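You operate a simulated robot arm through the tools that you are given. There is no shell and no other tool.

You run a simulated robot arm. Do the job below in one go: nothing can be reset, and whatever is moved stays where it is left.

JOB
Clear the pump fault and get line C running at 5 L/min.
Fine: press stop to reset, open the return valve, press start, open valve C, then shut the return valve again; no second trip; leave the other valves, switch and levers alone.

Only the result counts: the job must be done as asked and must still hold three seconds after the hand-in. Knocking over, shifting, dropping, spilling or breaking anything else fails it.

ROBOT AND FRAMES
A 7-joint arm with a two-finger parallel gripper, fixed in place. Base frame: the origin is on the floor under the middle of its stand, x ahead of it, y to its left, z up. Lengths are in m, angles in rad, forces in N, time in s.
With the tool pointing down near the work surface it reaches from about 0.34 to 0.78 m from the base axis. Its first joint turns from -2.897 to 2.897 rad. Payload 3.91 kg.
Tool frame: the origin (TCP) lies between the finger pads and is the grasp point; the fingertips stand 0.03 m ahead of it; z points along the fingers, y is the line along which they close. The gripper opens to 0.11 m. The fingers are 0.02 m wide and 0.01 m thick; the gripper's body (0.048 by 0.112 m) begins 0.055 m behind the TCP.
Orientation is told as [roll, pitch, yaw] about the base's x, y, z axes, in that order, counted from this pose: with the fingers straight down and closing along the base's y, the tool's x points along the base's -x, its y along +y and its z along -z.

CONTROLS
- The arm moves only by the tool jog_arm. Its argument "plan" is a list of rows, each a list of 3 entries, a list of its own where there are three numbers: the shift along the tool's x, y, z in units of 30 mm (1.0 is 30 mm), then the turn, a rotation vector about the tool's x, y, z in units of 6 degrees (1.0 is 6 degrees), then the finger opening in mm, from 0 to 110. In form: [[[dx, dy, dz], [wx, wy, wz], jaw], ...]. A call has 1 to 20 rows; each row shifts and turns the commanded pose from where the row before left it, along the tool's axes as they then stand. A call with a number of a shift or a turn outside -1 to 1 is refused whole. Each row takes 0.2 s and may step no farther than 0.05 m and 0.15 rad from the row before; otherwise, or with a gripper value out of range, the whole call is refused. A pose out of reach is approached as far as the arm can. The call stops where the force on the tool passes 40 N (or 10 N more than at its start, if that is more) or the arm is blocked; 0.2 s more then pass. The fingers move at their own pace (about 0.153 m/s each) and stop on an object; they squeeze with about 41 N. The grip force told is the motor's: it shows also when the fingers shut on nothing. Time passes only in rows, and 0.2 s behind the last, so rows that do not move let the fingers close. The reply holds the time, the measured pose of the TCP, the force on the tool along the base axes, the opening and the grip force, in the units named above and with some noise, with the torque about the TCP (base axes, N m) and any sound that the robot's microphone picked up.
- Cameras (640 x 400 px; columns grow to the right, rows downward): "scene" is fixed at [0.0516, 0.4994, 1.8607]; the picture's right is [-0.37, -0.93, 0.00], its down [-0.81, 0.32, -0.49] and it looks along [0.46, -0.18, -0.87] (base axes); focal length 252 px, centre (320, 200). "wrist" rides on the gripper at [0.077, 0.007, -0.114] in the tool frame; the picture's right is [-0.09, 1.00, 0.00], its down [-0.80, -0.07, -0.59] and it looks along [-0.59, -0.05, 0.80] (tool axes); focal length 270 px, centre (320, 200). There is no depth. A picture from a camera that has moved, and an enlarged one, comes with that camera's place and axes in the base frame and with its lens.
- get_image(camera): a new picture of that camera. The clock stands still meanwhile.
- move_column(by): slides the trunk up (or, below 0, down) by that many m; the arm rides with it, the base frame stays. It gives what a move gives, with no picture.
- close_up(camera, box): a new picture of the part [left, top, right, bottom] of that camera's present view, enlarged. The clock stands still meanwhile.
- finish_job(): hands the job in; it is judged then, once.

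Places have to be worked out from the pictures, the camera data and where the tool is seen. Open the gripper and draw the arm clear of the work before you hand the job in, unless the task says otherwise.

The tools are called after "Request:" as name(argument=value, ...) on one line, values as JSON. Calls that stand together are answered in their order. jog_arm: Moves the arm, as the interface text tells. Its arguments: {"type":"object","properties":{"plan":{"type":"array"}},"required":["plan"]} The other tools are called the same way: move_column (by) moves the trunk up or down; get_image (camera) takes a picture; close_up (camera, box) takes an enlarged picture of a part of a camera's view; finish_job () hands the job in.

At the start:

```text
clock: 0.0
tool_pos: [0.2416, 0.2351, 1.495]
ee_rot: [0.0, 0.0, 0.0]
ft_force: [-0.1, -0.5, -0.2]
torque: [-0.03, 0.01, 0.0]
gripper_width: 0.1101
gripper_force: 0.1
trunk travel left (down, up): [-0.585, 0.025]
```

scene: 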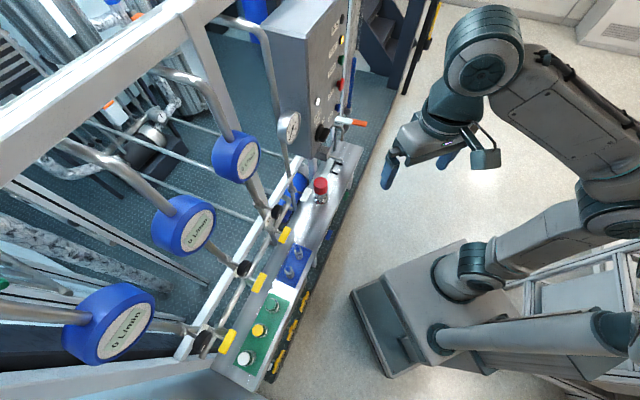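
wrist: 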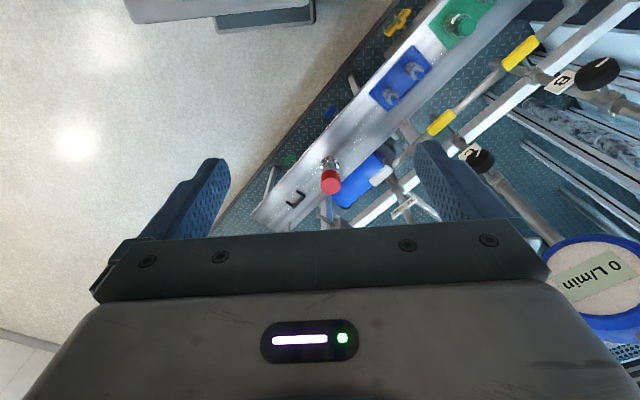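

I start by looking closely at the scene to identify the panel, buttons and valves before moving anything.

Request:
close_up(camera="scene", box=[170, 130, 370, 255])

Request:
close_up(camera="scene", box=[260, 0, 380, 160])

Request:
close_up(camera="scene", box=[170, 250, 340, 400])

Request:
close_up(camera="wrist", box=[240, 0, 640, 250])

```text
3.20 times, centred on (270, 192) of scene
camera zoom: at [0.0516, 0.4994, 1.8607], right [-0.37, -0.93, 0.0], down [-0.81, 0.32, -0.49], along [0.46, -0.18, -0.87], focal length 806 px, centre (480, 224)
```

zoom: 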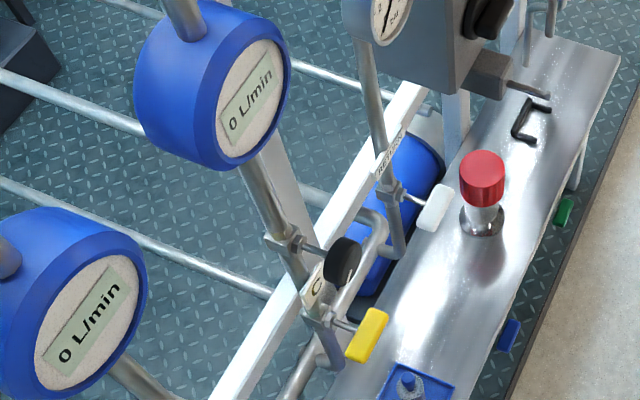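

```text
2.50 times, centred on (320, 80) of scene
camera zoom: at [0.0516, 0.4994, 1.8607], right [-0.37, -0.93, 0.0], down [-0.81, 0.32, -0.49], along [0.46, -0.18, -0.87], focal length 630 px, centre (320, 500)
```

zoom: 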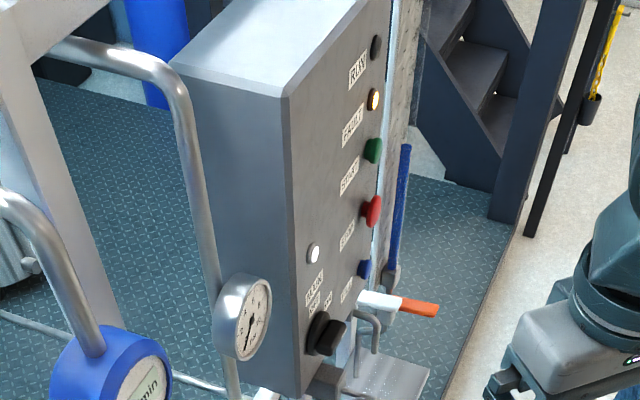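

```text
2.67 times, centred on (255, 325) of scene
camera zoom: at [0.0516, 0.4994, 1.8607], right [-0.37, -0.93, 0.0], down [-0.81, 0.32, -0.49], along [0.46, -0.18, -0.87], focal length 672 px, centre (493, -133)
```

zoom: 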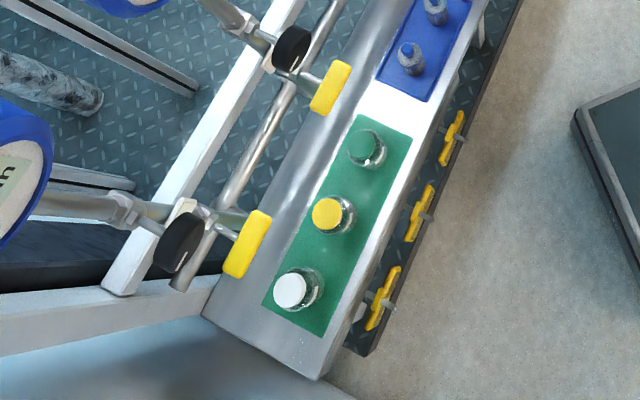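

```text
1.60 times, centred on (440, 125) of wrist
camera zoom: at [0.1625, 0.2442, 1.6093], right [0.09, 1.0, 0.0], down [0.8, -0.07, 0.59], along [0.59, -0.05, -0.8], focal length 432 px, centre (128, 320)
```

zoom: 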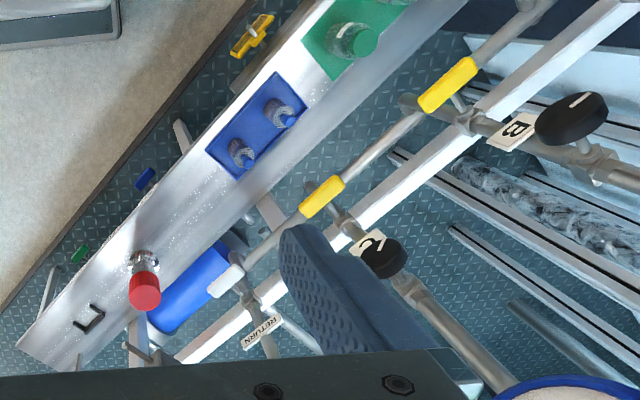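

The panel (RUN dark, FAULT lit, green/red buttons) seems to face the robot at about (0.9, 0.15, 1.2), with valves along the diagonal bench. I slide the tool to -y at the present height and tilt the wrist camera up for a frontal look at the panel.

Request:
jog_arm(plan=[[[0, -1, 0], [0, -0.5, 0], 110], [[0, -1, 0], [0, -0.5, 0], 110], [[0, -1, 0], [0, -0.5, 0], 110], [[0, -1, 0], [0, -0.5, 0], 110], [[0, -1, 0], [0, -0.5, 0], 110], [[0, -1, 0], [0, -0.5, 0], 110], [[0, -1, 0], [0, -0.5, 0], 110], [[0, -1, 0], [0, -0.5, 0], 110], [[0, -1, 0], [0, -0.5, 0], 110], [[0, -1, 0], [0, -0.5, 0], 110]])

Request:
get_image(camera="wrist")

Request:
get_image(camera="scene")

```text
clock: 2.2
tool_pos: [0.2437, -0.0651, 1.4936]
ee_rot: [-0.002, -0.519, 0.006]
ft_force: [0.3, -0.2, 0.6]
torque: [0.0, 0.01, 0.0]
gripper_width: 0.11
gripper_force: 0.0
trunk travel left (down, up): [-0.585, 0.025]
```

```text
taken
camera wrist: at [0.1188, -0.0565, 1.5542], right [0.07, 1.0, 0.04], down [0.4, -0.07, 0.91], along [0.91, -0.05, -0.4], focal length 270 px, centre (320, 200)
```

wrist: 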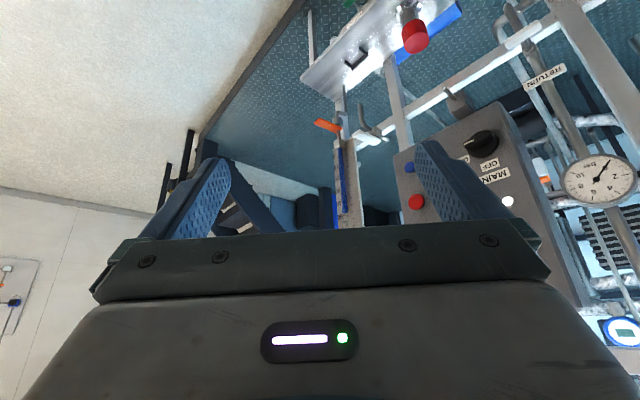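

```text
taken
```

scene: 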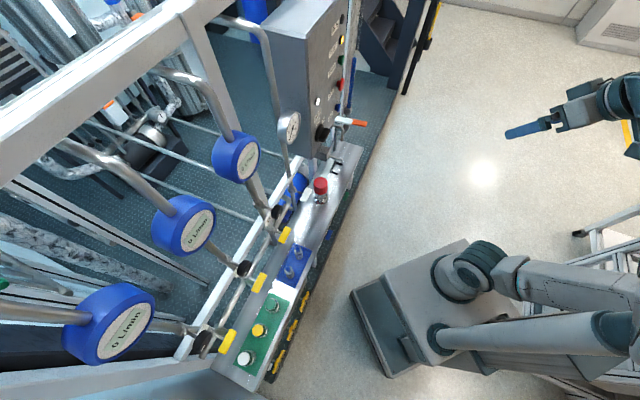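

The wrist picture is upside down relative to the world, and the panel shows a MAIN switch plus coloured buttons. I tilt up a further 30°, yaw about 40° toward the panel and lower the trunk a little for a direct frontal view.

Request:
jog_arm(plan=[[[0, 0, 0], [0, -1, 0], 110], [[0, 0, 0], [0, -1, 0], 110], [[0, 0, 0], [0, -1, 0], 110], [[0, 0, 0], [0, -1, 0], 110], [[0, 0, 0], [0, -1, 0], 110], [[0, 0, 0], [-0.866, 0, -0.5], 110], [[0, 0, 0], [-0.866, 0, -0.5], 110], [[0, 0, 0], [-0.866, 0, -0.5], 110], [[0, 0, 0], [-0.866, 0, -0.5], 110], [[0, 0, 0], [-0.866, 0, -0.5], 110]])

Request:
move_column(by=-0.15)

Request:
get_image(camera="wrist")

Request:
get_image(camera="scene")

```text
clock: 3.1
tool_pos: [0.3041, -0.0471, 1.4574]
ee_rot: [-0.038, -0.675, 0.058]
ft_force: [0.6, -0.6, 0.3]
torque: [0.0, 0.05, -0.01]
gripper_width: 0.1099
gripper_force: 0.0
trunk travel left (down, up): [-0.585, 0.025]
stopped in row 4: the arm was blocked; the commanded pose is now the measured one
```

```text
clock: 4.6
tool_pos: [0.3422, -0.0397, 1.281]
ee_rot: [-0.061, -0.547, 0.072]
ft_force: [0.3, 0.5, -0.9]
torque: [0.0, -0.01, 0.02]
gripper_width: 0.11
gripper_force: 0.0
trunk travel left (down, up): [-0.444, 0.166]
stopped: the arm was blocked; the commanded pose is now the measured one
```

```text
taken
camera wrist: at [0.2156, -0.0325, 1.3382], right [0.04, 1.0, -0.01], down [0.38, -0.01, 0.93], along [0.93, -0.04, -0.38], focal length 270 px, centre (320, 200)
```

wrist: 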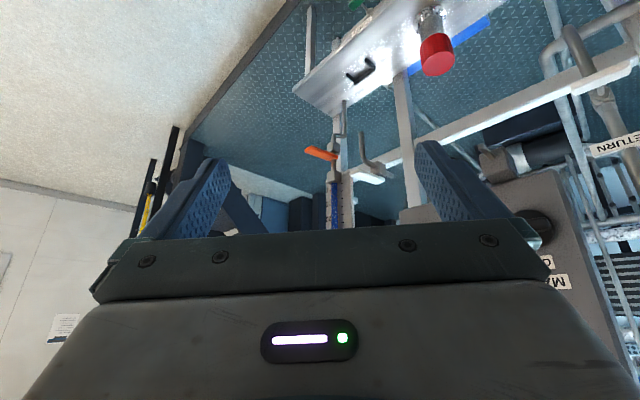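

```text
taken
```

scene: 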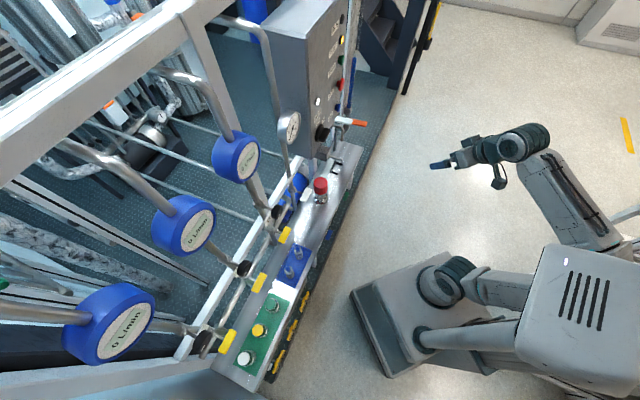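

The arm was blocked with almost no force, which points to a joint limit at this tight reach. I extend outward about 0.2 m first, then yaw toward the panel.

Request:
jog_arm(plan=[[[-0.85, 0, 0.52], [0, 0, 0], 110], [[-0.85, 0, 0.52], [0, 0, 0], 110], [[-0.85, 0, 0.52], [0, 0, 0], 110], [[-0.85, 0, 0.52], [0, 0, 0], 110], [[-0.85, 0, 0.52], [0, 0, 0], 110], [[-0.85, 0, 0.52], [0, 0, 0], 110], [[0, 0, 0], [-0.52, 0, -0.85], 110], [[0, 0, 0], [-0.52, 0, -0.85], 110], [[0, 0, 0], [-0.52, 0, -0.85], 110], [[0, 0, 0], [-0.52, 0, -0.85], 110], [[0, 0, 0], [-0.52, 0, -0.85], 110], [[0, 0, 0], [-0.52, 0, -0.85], 110]])

Request:
get_image(camera="wrist")

Request:
get_image(camera="scene")

```text
clock: 7.2
tool_pos: [0.521, -0.0328, 1.288]
ee_rot: [-0.05, -0.521, 0.689]
ft_force: [-0.4, 0.7, -1.3]
torque: [-0.01, -0.02, 0.0]
gripper_width: 0.1099
gripper_force: 0.1
trunk travel left (down, up): [-0.444, 0.166]
```

```text
taken
camera wrist: at [0.4152, -0.1003, 1.3476], right [-0.56, 0.83, 0.0], down [0.33, 0.22, 0.92], along [0.76, 0.51, -0.4], focal length 270 px, centre (320, 200)
```

wrist: 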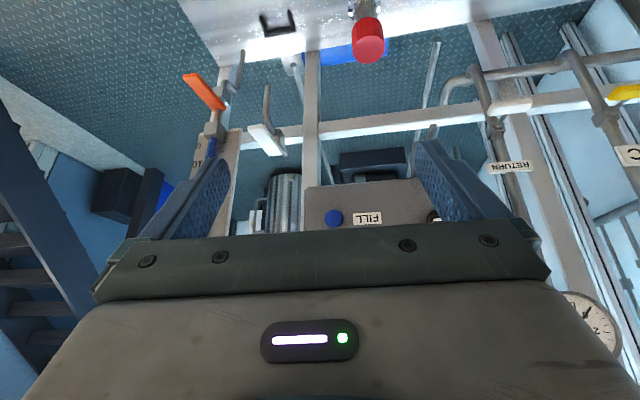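

```text
taken
```

scene: 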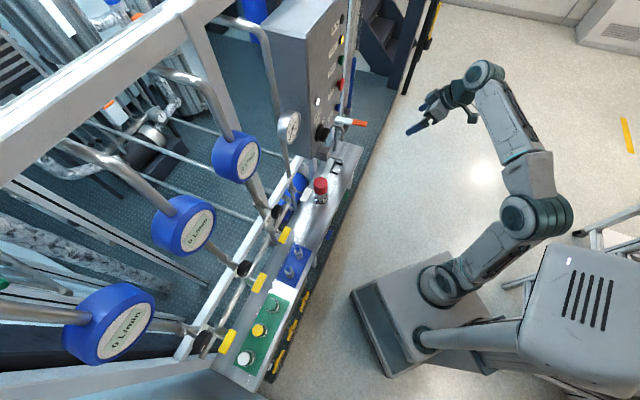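

The blue button is FILL. I tilt the camera up another 30° to bring the whole panel into view.

Request:
jog_arm(plan=[[[0, 0, 0], [0, -1, 0], 110], [[0, 0, 0], [0, -1, 0], 110], [[0, 0, 0], [0, -1, 0], 110], [[0, 0, 0], [0, -1, 0], 110], [[0, 0, 0], [0, -1, 0], 110]])

Request:
get_image(camera="wrist")

Request:
get_image(camera="scene")

```text
clock: 8.4
tool_pos: [0.5202, -0.0328, 1.287]
ee_rot: [-0.087, -1.045, 0.741]
ft_force: [0.3, 0.7, -0.7]
torque: [-0.03, -0.01, 0.0]
gripper_width: 0.1098
gripper_force: 0.1
trunk travel left (down, up): [-0.444, 0.166]
```

```text
taken
camera wrist: at [0.4061, -0.1114, 1.2773], right [-0.58, 0.81, 0.03], down [-0.07, -0.09, 0.99], along [0.81, 0.57, 0.11], focal length 270 px, centre (320, 200)
```

wrist: 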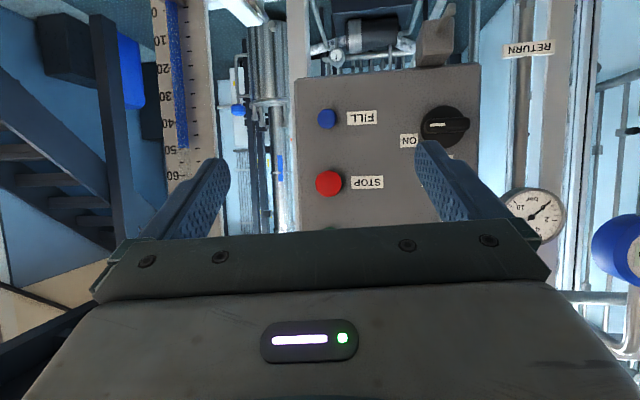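

```text
taken
```

scene: 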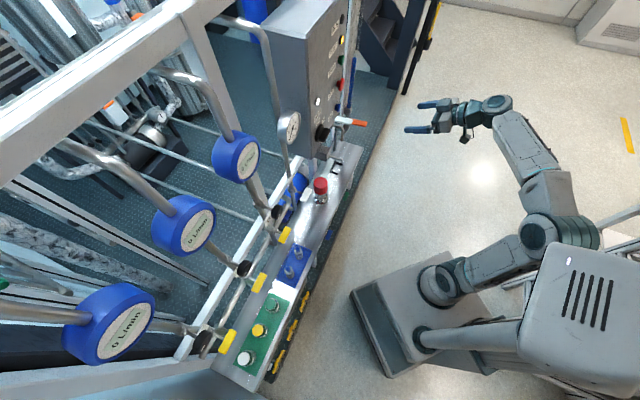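

From two views I place STOP at about (0.746, 0.146, 1.30), START about 0.09 higher, the RETURN lever at about (0.525, 0.369, 1.04) and the C lever at about (0.40, 0.49, 1.04). Before touching anything I move sideways to inspect the valves.

Request:
jog_arm(plan=[[[0, 1, 0], [0, 0.5, 0], 110], [[0, 1, 0], [0, 0.5, 0], 110], [[0, 1, 0], [0, 0.5, 0], 110], [[0, 1, 0], [0, 0.5, 0], 110], [[0, 1, 0], [0, 0.5, 0], 110], [[0, 1, 0], [0, 0.5, 0], 110], [[0, 1, 0], [0, 0.5, 0], 110], [[0, 1, 0], [0, 0.5, 0], 110]])

Request:
get_image(camera="wrist")

Request:
get_image(camera="scene")

```text
clock: 10.2
tool_pos: [0.3718, 0.1568, 1.275]
ee_rot: [-0.053, -0.625, 0.695]
ft_force: [0.4, -0.1, 0.2]
torque: [-0.02, 0.02, 0.0]
gripper_width: 0.11
gripper_force: 0.0
trunk travel left (down, up): [-0.444, 0.166]
```

```text
taken
camera wrist: at [0.264, 0.0865, 1.3225], right [-0.56, 0.83, 0.01], down [0.26, 0.16, 0.95], along [0.79, 0.53, -0.3], focal length 270 px, centre (320, 200)
```

wrist: 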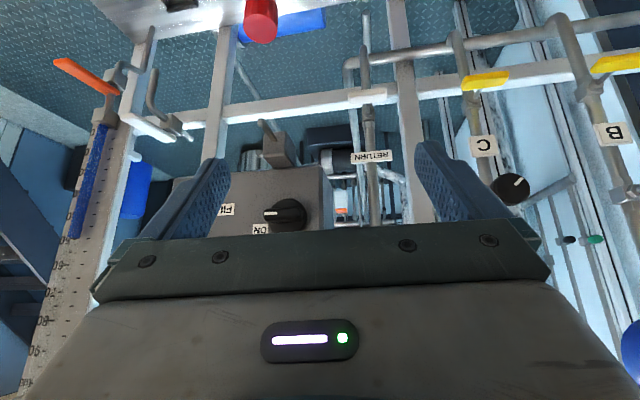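

```text
taken
```

scene: 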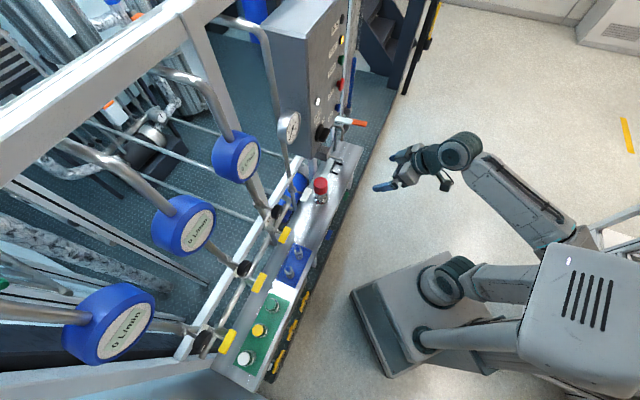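

Request:
close_up(camera="wrist", box=[330, 20, 650, 220])

Request:
close_up(camera="wrist", box=[440, 50, 560, 125])

Request:
close_up(camera="wrist", box=[320, 50, 440, 125])

Request:
close_up(camera="scene", box=[255, 160, 335, 210])

Request:
close_up(camera="scene", box=[250, 195, 330, 245])

```text
refused: 650 is not a number from 0 to 640
```

```text
5.33 times, centred on (500, 88) of wrist
camera zoom: at [0.264, 0.0865, 1.3225], right [-0.56, 0.83, 0.01], down [0.26, 0.16, 0.95], along [0.79, 0.53, -0.3], focal length 1442 px, centre (-640, 800)
```

zoom: 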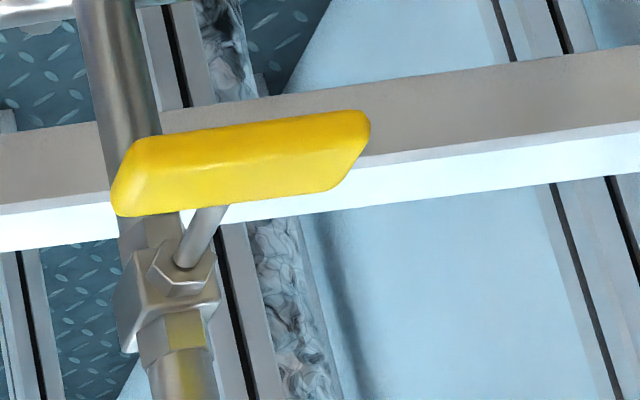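

```text
5.33 times, centred on (380, 88) of wrist
camera zoom: at [0.264, 0.0865, 1.3225], right [-0.56, 0.83, 0.01], down [0.26, 0.16, 0.95], along [0.79, 0.53, -0.3], focal length 1442 px, centre (0, 800)
```

zoom: 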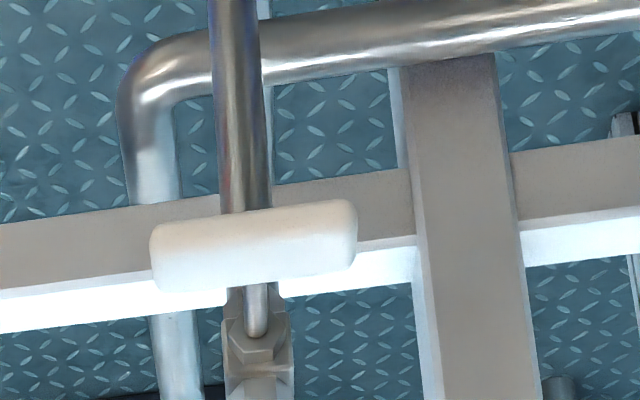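

```text
8.00 times, centred on (295, 185) of scene
camera zoom: at [0.0516, 0.4994, 1.8607], right [-0.37, -0.93, 0.0], down [-0.81, 0.32, -0.49], along [0.46, -0.18, -0.87], focal length 2016 px, centre (520, 320)
```

zoom: 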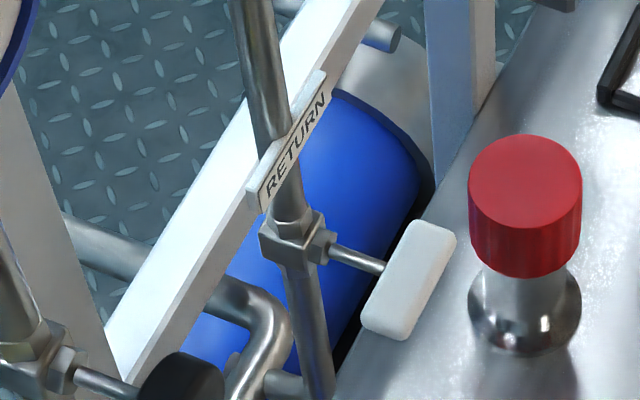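

```text
8.00 times, centred on (290, 220) of scene
camera zoom: at [0.0516, 0.4994, 1.8607], right [-0.37, -0.93, 0.0], down [-0.81, 0.32, -0.49], along [0.46, -0.18, -0.87], focal length 2016 px, centre (560, 40)
```

zoom: 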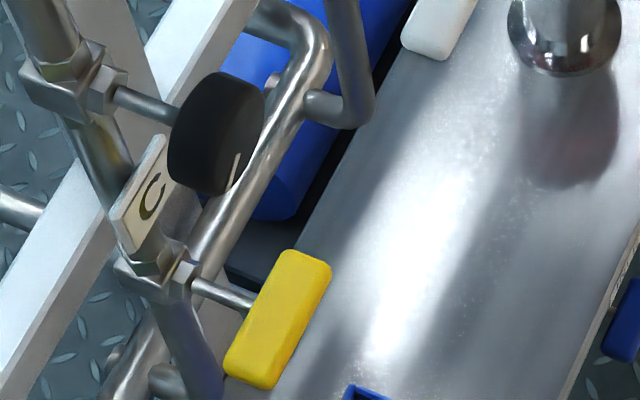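

Valves are centred T-handles on stems pointing toward the robot, all horizontal (closed across the vertical pipes); the rig faces exactly along (0.707, 0.707, 0). Now I swing the tool horizontal along that direction while shifting sideways toward STOP, closing the fingers for pressing.

Request:
jog_arm(plan=[[[0, -1, 0], [-0.127, -0.904, -0.017], 60], [[0, -1, 0], [-0.127, -0.904, -0.017], 0], [[0, -1, 0], [-0.127, -0.904, -0.017], 0], [[0, -1, 0], [-0.127, -0.904, -0.017], 0], [[0, -1, 0], [-0.127, -0.904, -0.017], 0], [[0, -1, 0], [-0.127, -0.904, -0.017], 0], [[0, -1, 0], [-0.127, -0.904, -0.017], 0], [[0, -1, 0], [-0.127, -0.904, -0.017], 0], [[0, -1, 0], [-0.127, -0.904, -0.017], 0], [[0, 0, 0], [-0.127, -0.904, -0.017], 0]])

Request:
get_image(camera="wrist")

Request:
get_image(camera="scene")

```text
clock: 12.4
tool_pos: [0.548, -0.0485, 1.282]
ee_rot: [-2.696, -1.566, -2.801]
ft_force: [0.9, 0.4, -0.5]
torque: [-0.04, 0.01, -0.02]
gripper_width: 0.0
gripper_force: 38.6
trunk travel left (down, up): [-0.444, 0.166]
```

```text
taken
camera wrist: at [0.4616, -0.1235, 1.2042], right [-0.7, 0.7, 0.09], down [-0.37, -0.47, 0.8], along [0.6, 0.53, 0.59], focal length 270 px, centre (320, 200)
```

wrist: 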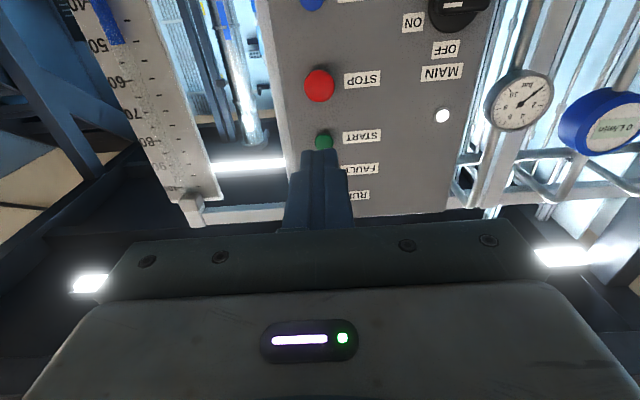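

```text
taken
```

scene: 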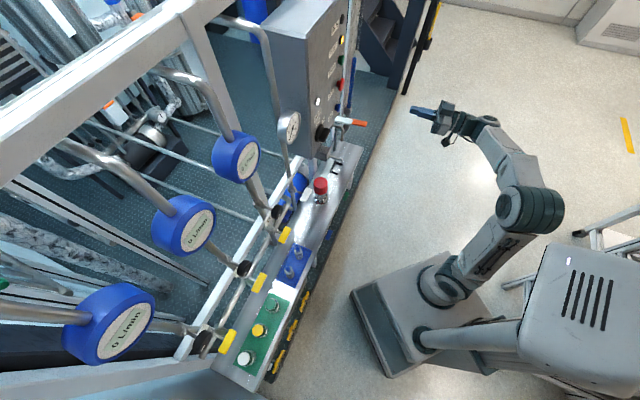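

The tool is horizontal and aligned: TCP p=0.353 along the panel normal, STOP is at z≈1.297 with face near p≈0.63. I raise 15 mm and advance 0.20 m to sit just short of STOP.

Request:
jog_arm(plan=[[[-0.5, 0, 0.5], [0, 0, 0], 0], [[0, 0, 1], [0, 0, 0], 0], [[0, 0, 1], [0, 0, 0], 0], [[0, 0, 1], [0, 0, 0], 0], [[0, 0, 1], [0, 0, 0], 0], [[0, 0, 1], [0, 0, 0], 0], [[0, 0, 1], [0, 0, 0], 0]])

Request:
get_image(camera="wrist")

Request:
close_up(camera="scene", box=[300, 40, 460, 140])

```text
clock: 14.0
tool_pos: [0.6862, 0.0891, 1.2951]
ee_rot: [0.046, -1.57, 0.739]
ft_force: [-0.3, -0.1, 0.9]
torque: [-0.02, -0.03, 0.0]
gripper_width: 0.0
gripper_force: 37.6
trunk travel left (down, up): [-0.444, 0.166]
```

```text
taken
camera wrist: at [0.5988, 0.0145, 1.2185], right [-0.7, 0.7, 0.09], down [-0.37, -0.47, 0.8], along [0.61, 0.53, 0.59], focal length 270 px, centre (320, 200)
```

wrist: 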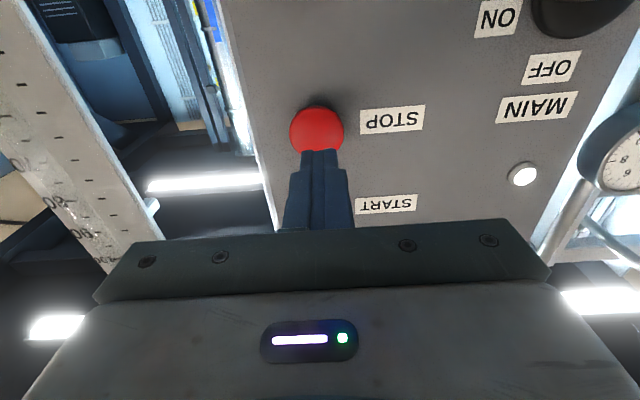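

```text
4.00 times, centred on (380, 90) of scene
camera zoom: at [0.0516, 0.4994, 1.8607], right [-0.37, -0.93, 0.0], down [-0.81, 0.32, -0.49], along [0.46, -0.18, -0.87], focal length 1008 px, centre (80, 640)
```

zoom: 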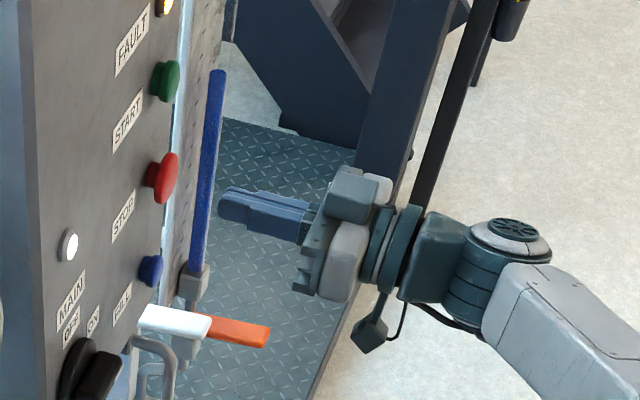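

The fingertips are about 3–4 cm short of STOP and centred on it. I advance 30 mm then in 5 mm steps, watching force and sound.

Request:
jog_arm(plan=[[[0, 0, 0.8], [0, 0, 0], 0], [[0, 0, 0.17], [0, 0, 0], 0], [[0, 0, 0.17], [0, 0, 0], 0], [[0, 0, 0.17], [0, 0, 0], 0], [[0, 0, 0.17], [0, 0, 0], 0]])

Request:
get_image(camera="wrist")

Request:
close_up(camera="scene", box=[300, 20, 460, 120])

```text
clock: 15.2
tool_pos: [0.7174, 0.1207, 1.2952]
ee_rot: [2.134, -1.569, -1.348]
ft_force: [0.3, 0.5, 0.2]
torque: [0.01, 0.03, -0.02]
gripper_width: 0.0
gripper_force: 38.0
trunk travel left (down, up): [-0.444, 0.166]
```

```text
taken
camera wrist: at [0.6299, 0.0464, 1.2188], right [-0.7, 0.7, 0.09], down [-0.37, -0.47, 0.8], along [0.61, 0.53, 0.59], focal length 270 px, centre (320, 200)
```

wrist: 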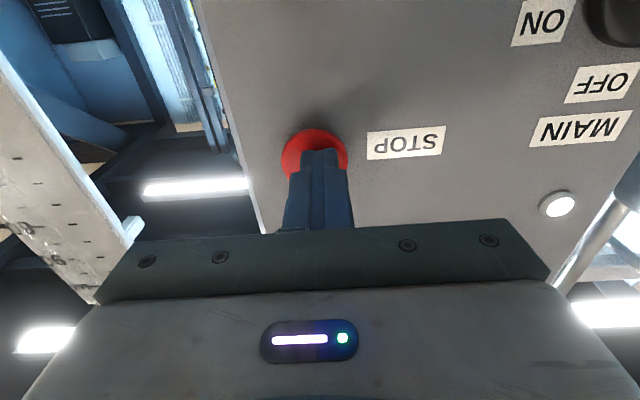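

```text
4.00 times, centred on (380, 70) of scene
camera zoom: at [0.0516, 0.4994, 1.8607], right [-0.37, -0.93, 0.0], down [-0.81, 0.32, -0.49], along [0.46, -0.18, -0.87], focal length 1008 px, centre (80, 720)
```

zoom: 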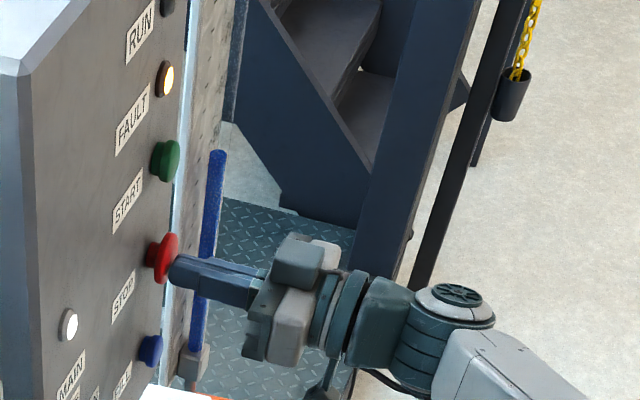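

The tips are nearly touching STOP (tip p≈0.623) with no force yet and the FAULT lamp still lit. I keep pushing in small steps.

Request:
jog_arm(plan=[[[0, 0, 0.15], [0, 0, 0], 0], [[0, 0, 0.15], [0, 0, 0], 0], [[0, 0, 0.15], [0, 0, 0], 0], [[0, 0, 0.15], [0, 0, 0], 0]])

Request:
close_up(camera="scene", box=[300, 20, 460, 120])

```text
clock: 16.3
tool_pos: [0.7249, 0.1298, 1.2968]
ee_rot: [-1.16, -1.569, 1.944]
ft_force: [-31.4, -14.8, -6.8]
torque: [-0.2, 0.09, 0.34]
gripper_width: 0.0001
gripper_force: 37.9
trunk travel left (down, up): [-0.444, 0.166]
heard: click
stopped in row 4: the force on the tool passed its limit at 41 N (the readings are from after the stop); the commanded pose is now the measured one
```

```text
4.00 times, centred on (380, 70) of scene
camera zoom: at [0.0516, 0.4994, 1.8607], right [-0.37, -0.93, 0.0], down [-0.81, 0.32, -0.49], along [0.46, -0.18, -0.87], focal length 1008 px, centre (80, 720)
```

zoom: 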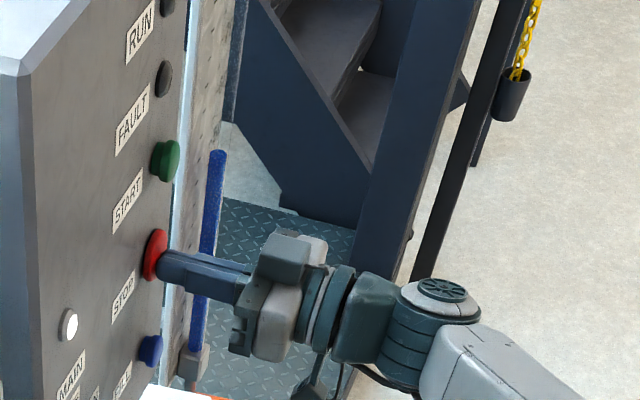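

A click was heard and the FAULT lamp went out: the reset worked. I back away 12 cm and go diagonally to a point in front of the RETURN handle (q≈-0.11, z≈1.04), opening the jaw.

Request:
jog_arm(plan=[[[0, 0, -1], [0, 0, 0], 0], [[0, 0, -1], [0, 0, 0], 0], [[0, 0, -1], [0, 0, 0], 0], [[0, 0, -1], [0, 0, 0], 0], [[0.85, 1, 0], [0, 0, 0], 0], [[0.85, 1, 0], [0, 0, 0], 0], [[0.85, 1, 0], [0, 0, 0], 0], [[0.85, 1, 0], [0, 0, 0], 50], [[0.85, 1, 0], [0, 0, 0], 90], [[0.85, 1, 0], [0, 0, 0], 90], [[0.85, 1, 0], [0, 0, 0], 90], [[0.85, 1, 0], [0, 0, 0], 90], [[0.85, 1, 0], [0, 0, 0], 90], [[0.85, 1, 0], [0, 0, 0], 90]])

Request:
get_image(camera="wrist")

Request:
get_image(camera="scene")

```text
clock: 19.3
tool_pos: [0.4551, 0.2719, 1.04]
ee_rot: [-0.404, -1.567, 1.191]
ft_force: [-0.3, -0.1, 0.6]
torque: [0.04, -0.01, 0.0]
gripper_width: 0.09
gripper_force: 0.0
out of reach, approached as far as the arm can: row 13, 14
trunk travel left (down, up): [-0.444, 0.166]
```

```text
taken
camera wrist: at [0.3676, 0.1962, 0.9646], right [-0.71, 0.7, 0.09], down [-0.37, -0.47, 0.8], along [0.61, 0.54, 0.59], focal length 270 px, centre (320, 200)
```

wrist: 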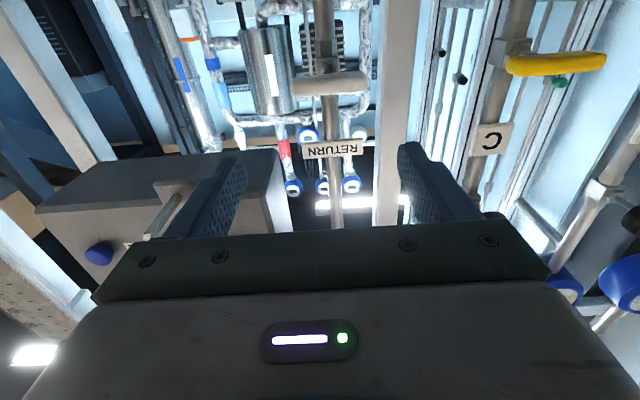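

```text
taken
```

scene: 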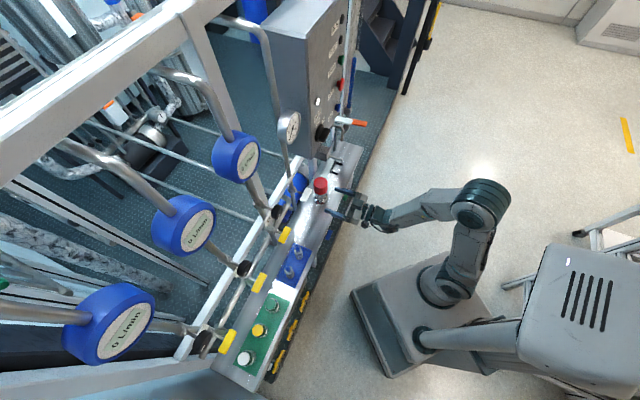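

The RETURN handle works out at p≈0.635, q≈-0.118, z≈1.022 and C at q≈0.063, same height, each about 65 mm long. I advance slightly out of the near-reach limit and test in free space whether the wrist can roll -90° (counter-clockwise seen from the front).

Request:
jog_arm(plan=[[[0.33, 0.05, 0.93], [0, 0, 0], 90], [[0.33, 0.05, 0.93], [0, 0, 0], 90], [[0, 0, 0], [0, 0, -1], 90], [[0, 0, 0], [0, 0, -1], 90], [[0, 0, 0], [0, 0, -1], 90], [[0, 0, 0], [0, 0, -1], 90], [[0, 0, 0], [0, 0, -1], 90], [[0, 0, 0], [0, 0, -1], 90], [[0, 0, 0], [0, 0, -1], 90], [[0, 0, 0], [0, 0, -1], 90], [[0, 0, 0], [0, 0, -1], 90], [[0, 0, 0], [0, 0, -1], 90], [[0, 0, 0], [0, 0, -1], 90], [[0, 0, 0], [0, 0, -1], 90], [[0, 0, 0], [0, 0, -1], 90], [[0, 0, 0], [0, 0, -1], 90], [[0, 0, 0], [0, 0, -1], 90]])

Request:
get_image(camera="wrist")

Request:
close_up(camera="scene", box=[255, 140, 415, 240])

```text
clock: 22.9
tool_pos: [0.4883, 0.2941, 1.0963]
ee_rot: [-1.561, 0.001, 2.356]
ft_force: [-0.5, 0.5, -0.1]
torque: [0.0, 0.0, 0.03]
gripper_width: 0.0899
gripper_force: 0.1
out of reach, approached as far as the arm can: row 6, 9, 10, 11, 12, 13, 14, 15, 16, 17
trunk travel left (down, up): [-0.444, 0.166]
```

```text
taken
camera wrist: at [0.4606, 0.1607, 1.0908], right [-0.07, 0.05, -1.0], down [-0.99, 0.15, 0.08], along [0.15, 0.99, 0.04], focal length 270 px, centre (320, 200)
```

wrist: 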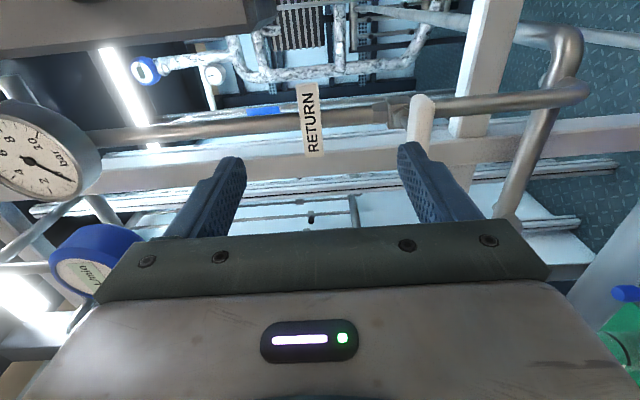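

```text
4.00 times, centred on (335, 190) of scene
camera zoom: at [0.0516, 0.4994, 1.8607], right [-0.37, -0.93, 0.0], down [-0.81, 0.32, -0.49], along [0.46, -0.18, -0.87], focal length 1008 px, centre (260, 240)
```

zoom: 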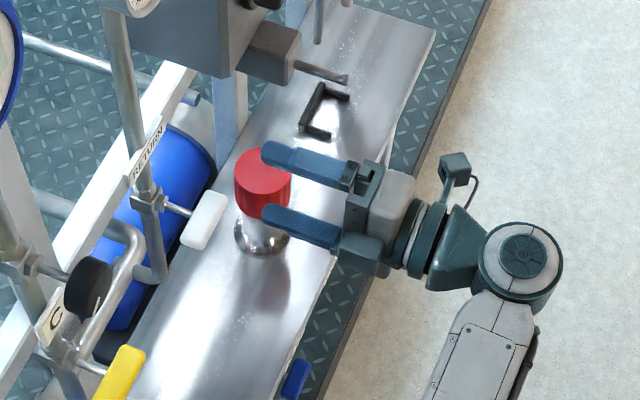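

Rolling negative hits a wrist limit (position drifted), so the usable range lies in the positive roll direction. I roll back +270° so the tool is horizontal with the camera on top, leaving ±90° of room for turning handles.

Request:
jog_arm(plan=[[[0, 0, 0], [0, 0, 1], 90], [[0, 0, 0], [0, 0, 1], 90], [[0, 0, 0], [0, 0, 1], 90], [[0, 0, 0], [0, 0, 1], 90], [[0, 0, 0], [0, 0, 1], 90], [[0, 0, 0], [0, 0, 1], 90], [[0, 0, 0], [0, 0, 1], 90], [[0, 0, 0], [0, 0, 1], 90], [[0, 0, 0], [0, 0, 1], 90], [[0, 0, 0], [0, 0, 1], 90], [[0, 0, 0], [0, 0, 1], 90], [[0, 0, 0], [0, 0, 1], 90], [[0, 0, 0], [0, 0, 1], 90], [[0, 0, 0], [0, 0, 1], 90], [[0, 0, 0], [0, 0, 1], 90], [[0, 0, 0], [0, 0, 1], 90], [[0, 0, 0], [0, 0, 1], 90], [[0, 0, 0], [0, 0, 1], 90], [[0, 0, 0], [0, 0, 1], 90], [[0, 0, 0], [0, 0, 1], 90]])

```text
clock: 27.1
tool_pos: [0.4877, 0.2928, 1.0978]
ee_rot: [1.564, -1.045, -0.777]
ft_force: [0.0, -0.2, 0.1]
torque: [-0.03, 0.02, -0.03]
gripper_width: 0.09
gripper_force: 0.0
trunk travel left (down, up): [-0.444, 0.166]
```

The pose is clean again (no reach warning) at roll +30°. I continue the roll by 150°.

Request:
jog_arm(plan=[[[0, 0, 0], [0, 0, 1], 90], [[0, 0, 0], [0, 0, 1], 90], [[0, 0, 0], [0, 0, 1], 90], [[0, 0, 0], [0, 0, 1], 90], [[0, 0, 0], [0, 0, 1], 90], [[0, 0, 0], [0, 0, 1], 90], [[0, 0, 0], [0, 0, 1], 90], [[0, 0, 0], [0, 0, 1], 90], [[0, 0, 0], [0, 0, 1], 90], [[0, 0, 0], [0, 0, 1], 90], [[0, 0, 0], [0, 0, 1], 90], [[0, 0, 0], [0, 0, 1], 90], [[0, 0, 0], [0, 0, 1], 90], [[0, 0, 0], [0, 0, 1], 90], [[0, 0, 0], [0, 0, 1], 90]])

Request:
jog_arm(plan=[[[0, 0, 0], [0, 0, 1], 90], [[0, 0, 0], [0, 0, 1], 90], [[0, 0, 0], [0, 0, 1], 90], [[0, 0, 0], [0, 0, 1], 90], [[0, 0, 0], [0, 0, 1], 90], [[0, 0, 0], [0, 0, 1], 90], [[0, 0, 0], [0, 0, 1], 90], [[0, 0, 0], [0, 0, 1], 90], [[0, 0, 0], [0, 0, 1], 90], [[0, 0, 0], [0, 0, 1], 90]])

Request:
get_image(camera="wrist")

Request:
get_image(camera="scene")

```text
clock: 30.3
tool_pos: [0.4876, 0.2945, 1.0961]
ee_rot: [1.566, 0.525, -0.788]
ft_force: [0.6, -0.6, -0.5]
torque: [0.02, 0.01, 0.04]
gripper_width: 0.0903
gripper_force: 0.1
trunk travel left (down, up): [-0.444, 0.166]
```

```text
clock: 32.5
tool_pos: [0.4886, 0.2937, 1.0956]
ee_rot: [-0.458, 1.567, -2.814]
ft_force: [-0.1, -0.3, -0.2]
torque: [0.01, 0.01, 0.01]
gripper_width: 0.09
gripper_force: 0.0
trunk travel left (down, up): [-0.444, 0.166]
```

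```text
taken
camera wrist: at [0.4116, 0.2101, 1.1734], right [0.7, -0.7, -0.09], down [-0.47, -0.37, -0.8], along [0.53, 0.61, -0.6], focal length 270 px, centre (320, 200)
```

wrist: 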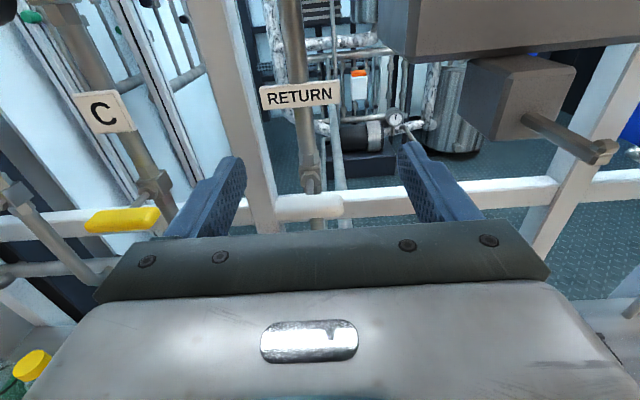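

```text
taken
```

scene: 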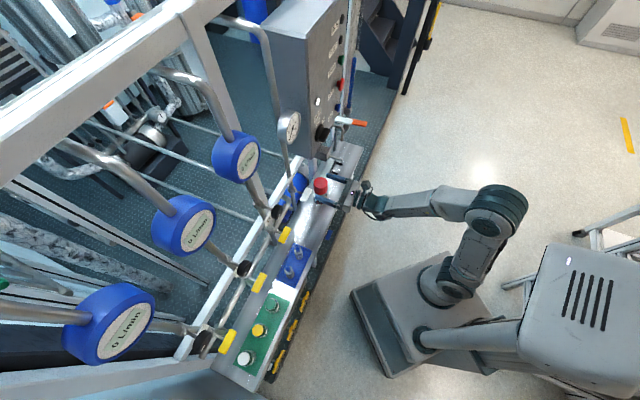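

Now the view is upright, with the RETURN handle just ahead at (p 0.635, q -0.1185, z 1.021). I lower 75 mm and shift 19 mm to line up with it, jaw 90 mm.

Request:
jog_arm(plan=[[[-0.83, -0.214, 0], [0, 0, 0], 90], [[-0.83, -0.214, 0], [0, 0, 0], 90], [[-0.83, -0.214, 0], [0, 0, 0], 90]])

Request:
get_image(camera="wrist")

Request:
close_up(camera="scene", box=[255, 140, 415, 240])

```text
clock: 33.3
tool_pos: [0.4731, 0.3076, 1.0215]
ee_rot: [-0.09, 1.563, -2.436]
ft_force: [-1.1, 1.9, -0.3]
torque: [-0.04, 0.02, -0.15]
gripper_width: 0.0901
gripper_force: 0.1
trunk travel left (down, up): [-0.444, 0.166]
```

```text
taken
camera wrist: at [0.397, 0.2233, 1.0997], right [0.71, -0.7, -0.09], down [-0.47, -0.38, -0.8], along [0.52, 0.61, -0.6], focal length 270 px, centre (320, 200)
```

wrist: 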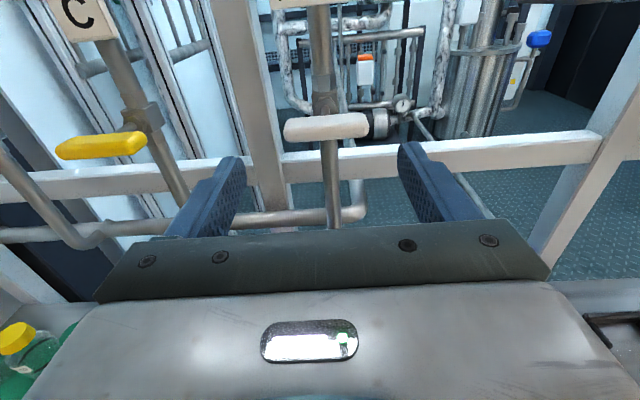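

```text
4.00 times, centred on (335, 190) of scene
camera zoom: at [0.0516, 0.4994, 1.8607], right [-0.37, -0.93, 0.0], down [-0.81, 0.32, -0.49], along [0.46, -0.18, -0.87], focal length 1008 px, centre (260, 240)
```

zoom: 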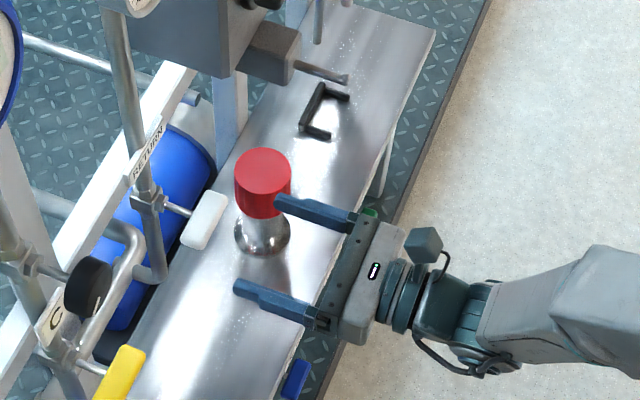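

TCP is aligned to within ~2 mm of the handle centre. I advance 76 mm so the fingers straddle the handle, and then close on its ends.

Request:
jog_arm(plan=[[[0, -0.02, 0.84], [0, 0, 0], 90], [[0, -0.02, 0.84], [0, 0, 0], 90], [[0, 0, 0.84], [0, 0, 0], 90]])

Request:
get_image(camera="wrist")

Request:
close_up(camera="scene", box=[255, 140, 415, 240])

```text
clock: 34.1
tool_pos: [0.5066, 0.3391, 1.05]
ee_rot: [-0.026, 1.567, -2.378]
ft_force: [0.4, -0.3, -0.7]
torque: [0.0, 0.02, 0.0]
gripper_width: 0.0901
gripper_force: 0.1
out of reach, approached as far as the arm can: row 1, 2, 3
trunk travel left (down, up): [-0.444, 0.166]
```

```text
taken
camera wrist: at [0.4292, 0.2542, 1.1271], right [0.71, -0.7, -0.09], down [-0.47, -0.38, -0.8], along [0.53, 0.61, -0.6], focal length 270 px, centre (320, 200)
```

wrist: 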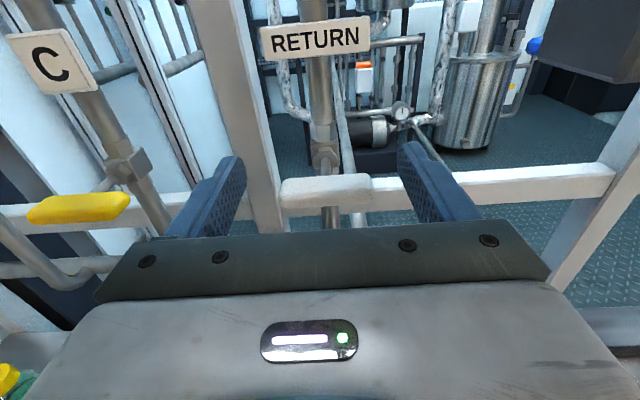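

```text
4.00 times, centred on (335, 190) of scene
camera zoom: at [0.0516, 0.4994, 1.8607], right [-0.37, -0.93, 0.0], down [-0.81, 0.32, -0.49], along [0.46, -0.18, -0.87], focal length 1008 px, centre (260, 240)
```

zoom: 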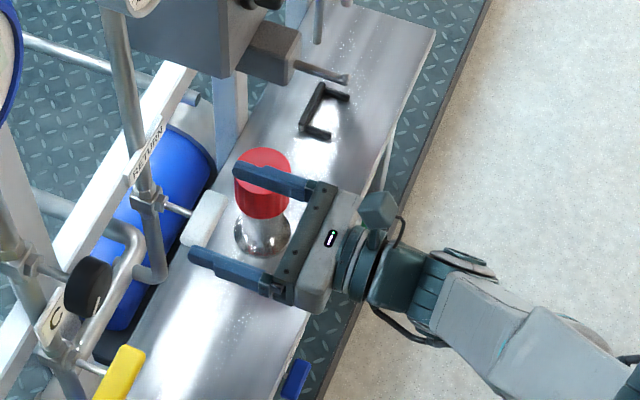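

The arm can't get low enough with a horizontal tool at this trunk height (TCP rode up to z 1.05). I back off, raise the arm 0.21 m and then lower the trunk 0.2 m to get a better configuration.

Request:
jog_arm(plan=[[[0, 0, -1], [0, 0, 0], 90], [[1, 0, -0.3], [0, 0, 0], 90], [[1, 0, 0], [0, 0, 0], 90], [[1, 0, 0], [0, 0, 0], 90], [[1, 0, 0], [0, 0, 0], 90], [[1, 0, 0], [0, 0, 0], 90], [[1, 0, 0], [0, 0, 0], 90], [[1, 0, 0], [0, 0, 0], 90]])

Request:
move_column(by=-0.2)

Request:
get_image(camera="wrist")

Request:
get_image(camera="scene")

```text
clock: 35.9
tool_pos: [0.4797, 0.3138, 1.2591]
ee_rot: [0.136, 1.566, -2.217]
ft_force: [-0.1, -0.7, 0.6]
torque: [0.0, -0.03, -0.01]
gripper_width: 0.0897
gripper_force: 0.1
trunk travel left (down, up): [-0.444, 0.166]
```

```text
clock: 38.0
tool_pos: [0.4796, 0.3124, 1.0581]
ee_rot: [0.119, 1.569, -2.234]
ft_force: [0.5, 0.3, 0.8]
torque: [-0.03, -0.02, -0.02]
gripper_width: 0.0895
gripper_force: 0.1
trunk travel left (down, up): [-0.244, 0.366]
```

```text
taken
camera wrist: at [0.4035, 0.2288, 1.1361], right [0.7, -0.7, -0.09], down [-0.47, -0.37, -0.8], along [0.53, 0.6, -0.6], focal length 270 px, centre (320, 200)
```

wrist: 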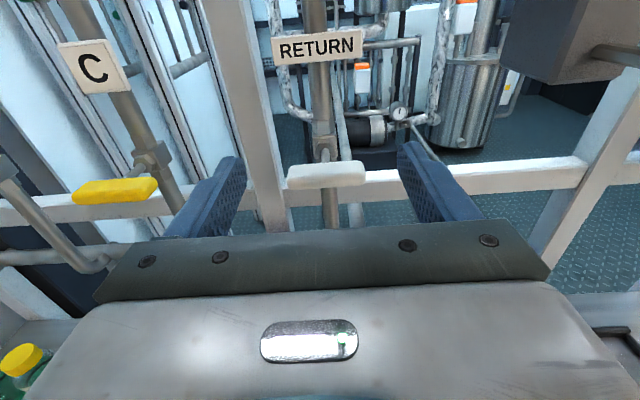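

```text
taken
```

scene: 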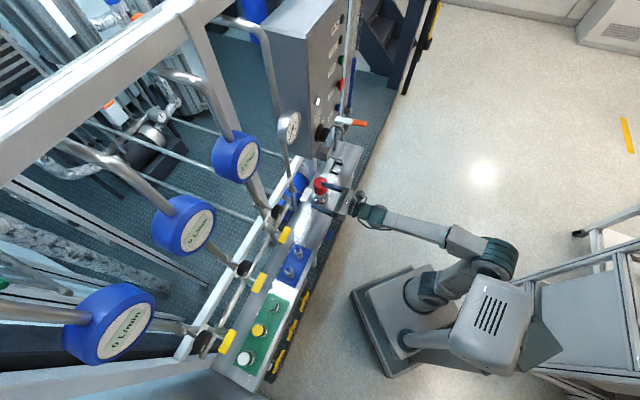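

TCP is now at p=0.560, q=-0.118, z=1.058. I go down 37 mm, then forward 68 mm around the RETURN handle.

Request:
jog_arm(plan=[[[-0.62, 0, 0], [0, 0, 0], 90], [[-0.62, 0, 0], [0, 0, 0], 90], [[0, 0, 0.75], [0, 0, 0], 90], [[0, 0, 0.75], [0, 0, 0], 90], [[0, 0, 0.75], [0, 0, 0], 90]])

Request:
get_image(camera="wrist")

Request:
close_up(camera="scene", box=[255, 140, 415, 240])

```text
clock: 39.2
tool_pos: [0.5269, 0.3594, 1.0195]
ee_rot: [0.069, 1.567, -2.289]
ft_force: [1.1, 0.3, 0.8]
torque: [0.02, -0.02, 0.06]
gripper_width: 0.0903
gripper_force: 0.0
trunk travel left (down, up): [-0.244, 0.366]
```

```text
taken
camera wrist: at [0.4505, 0.2758, 1.0969], right [0.7, -0.7, -0.09], down [-0.47, -0.37, -0.8], along [0.53, 0.6, -0.6], focal length 270 px, centre (320, 200)
```

wrist: 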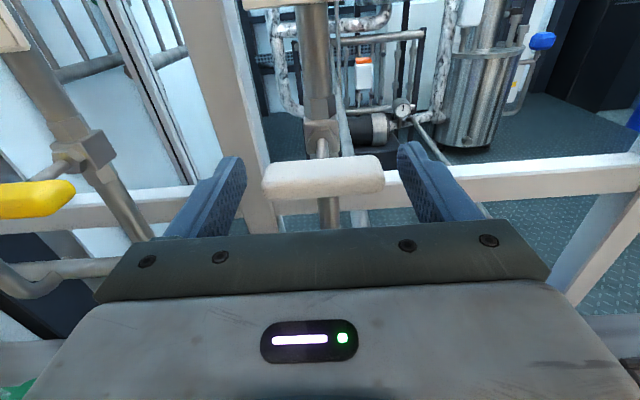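

```text
4.00 times, centred on (335, 190) of scene
camera zoom: at [0.0516, 0.4994, 1.8607], right [-0.37, -0.93, 0.0], down [-0.81, 0.32, -0.49], along [0.46, -0.18, -0.87], focal length 1008 px, centre (260, 240)
```

zoom: 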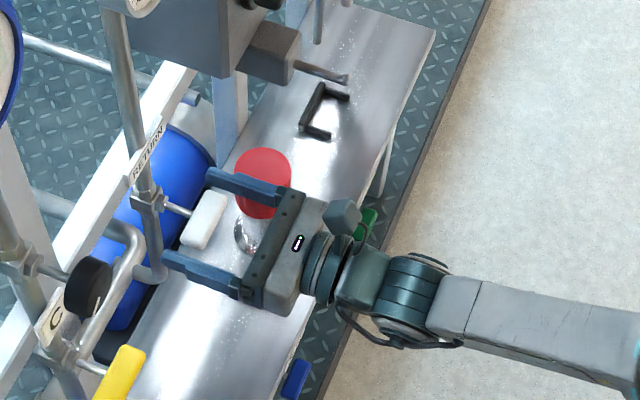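

The handle sits centred between the fingers. I close onto its ends and check the contact before turning.

Request:
jog_arm(plan=[[[0, 0, 0], [0, 0, 0], 50], [[0, 0, 0], [0, 0, 0], 50]])

Request:
get_image(camera="wrist")

```text
clock: 39.9
tool_pos: [0.5285, 0.3595, 1.0197]
ee_rot: [-0.076, 1.569, -2.434]
ft_force: [5.2, 0.1, 1.5]
torque: [-0.05, -0.02, -0.78]
gripper_width: 0.064
gripper_force: 45.4
trunk travel left (down, up): [-0.244, 0.366]
```

```text
taken
camera wrist: at [0.4513, 0.2749, 1.0971], right [0.7, -0.71, -0.09], down [-0.47, -0.37, -0.8], along [0.53, 0.6, -0.6], focal length 270 px, centre (320, 200)
```

wrist: 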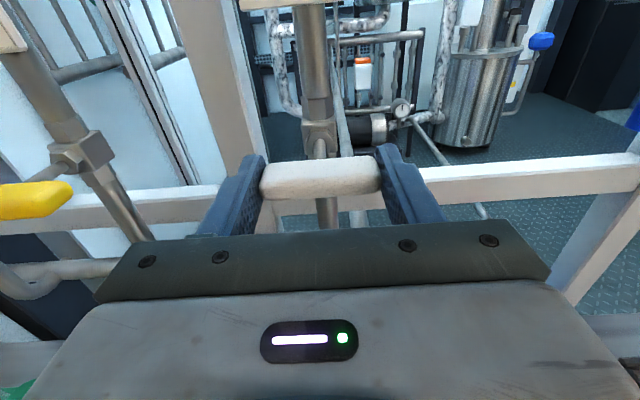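

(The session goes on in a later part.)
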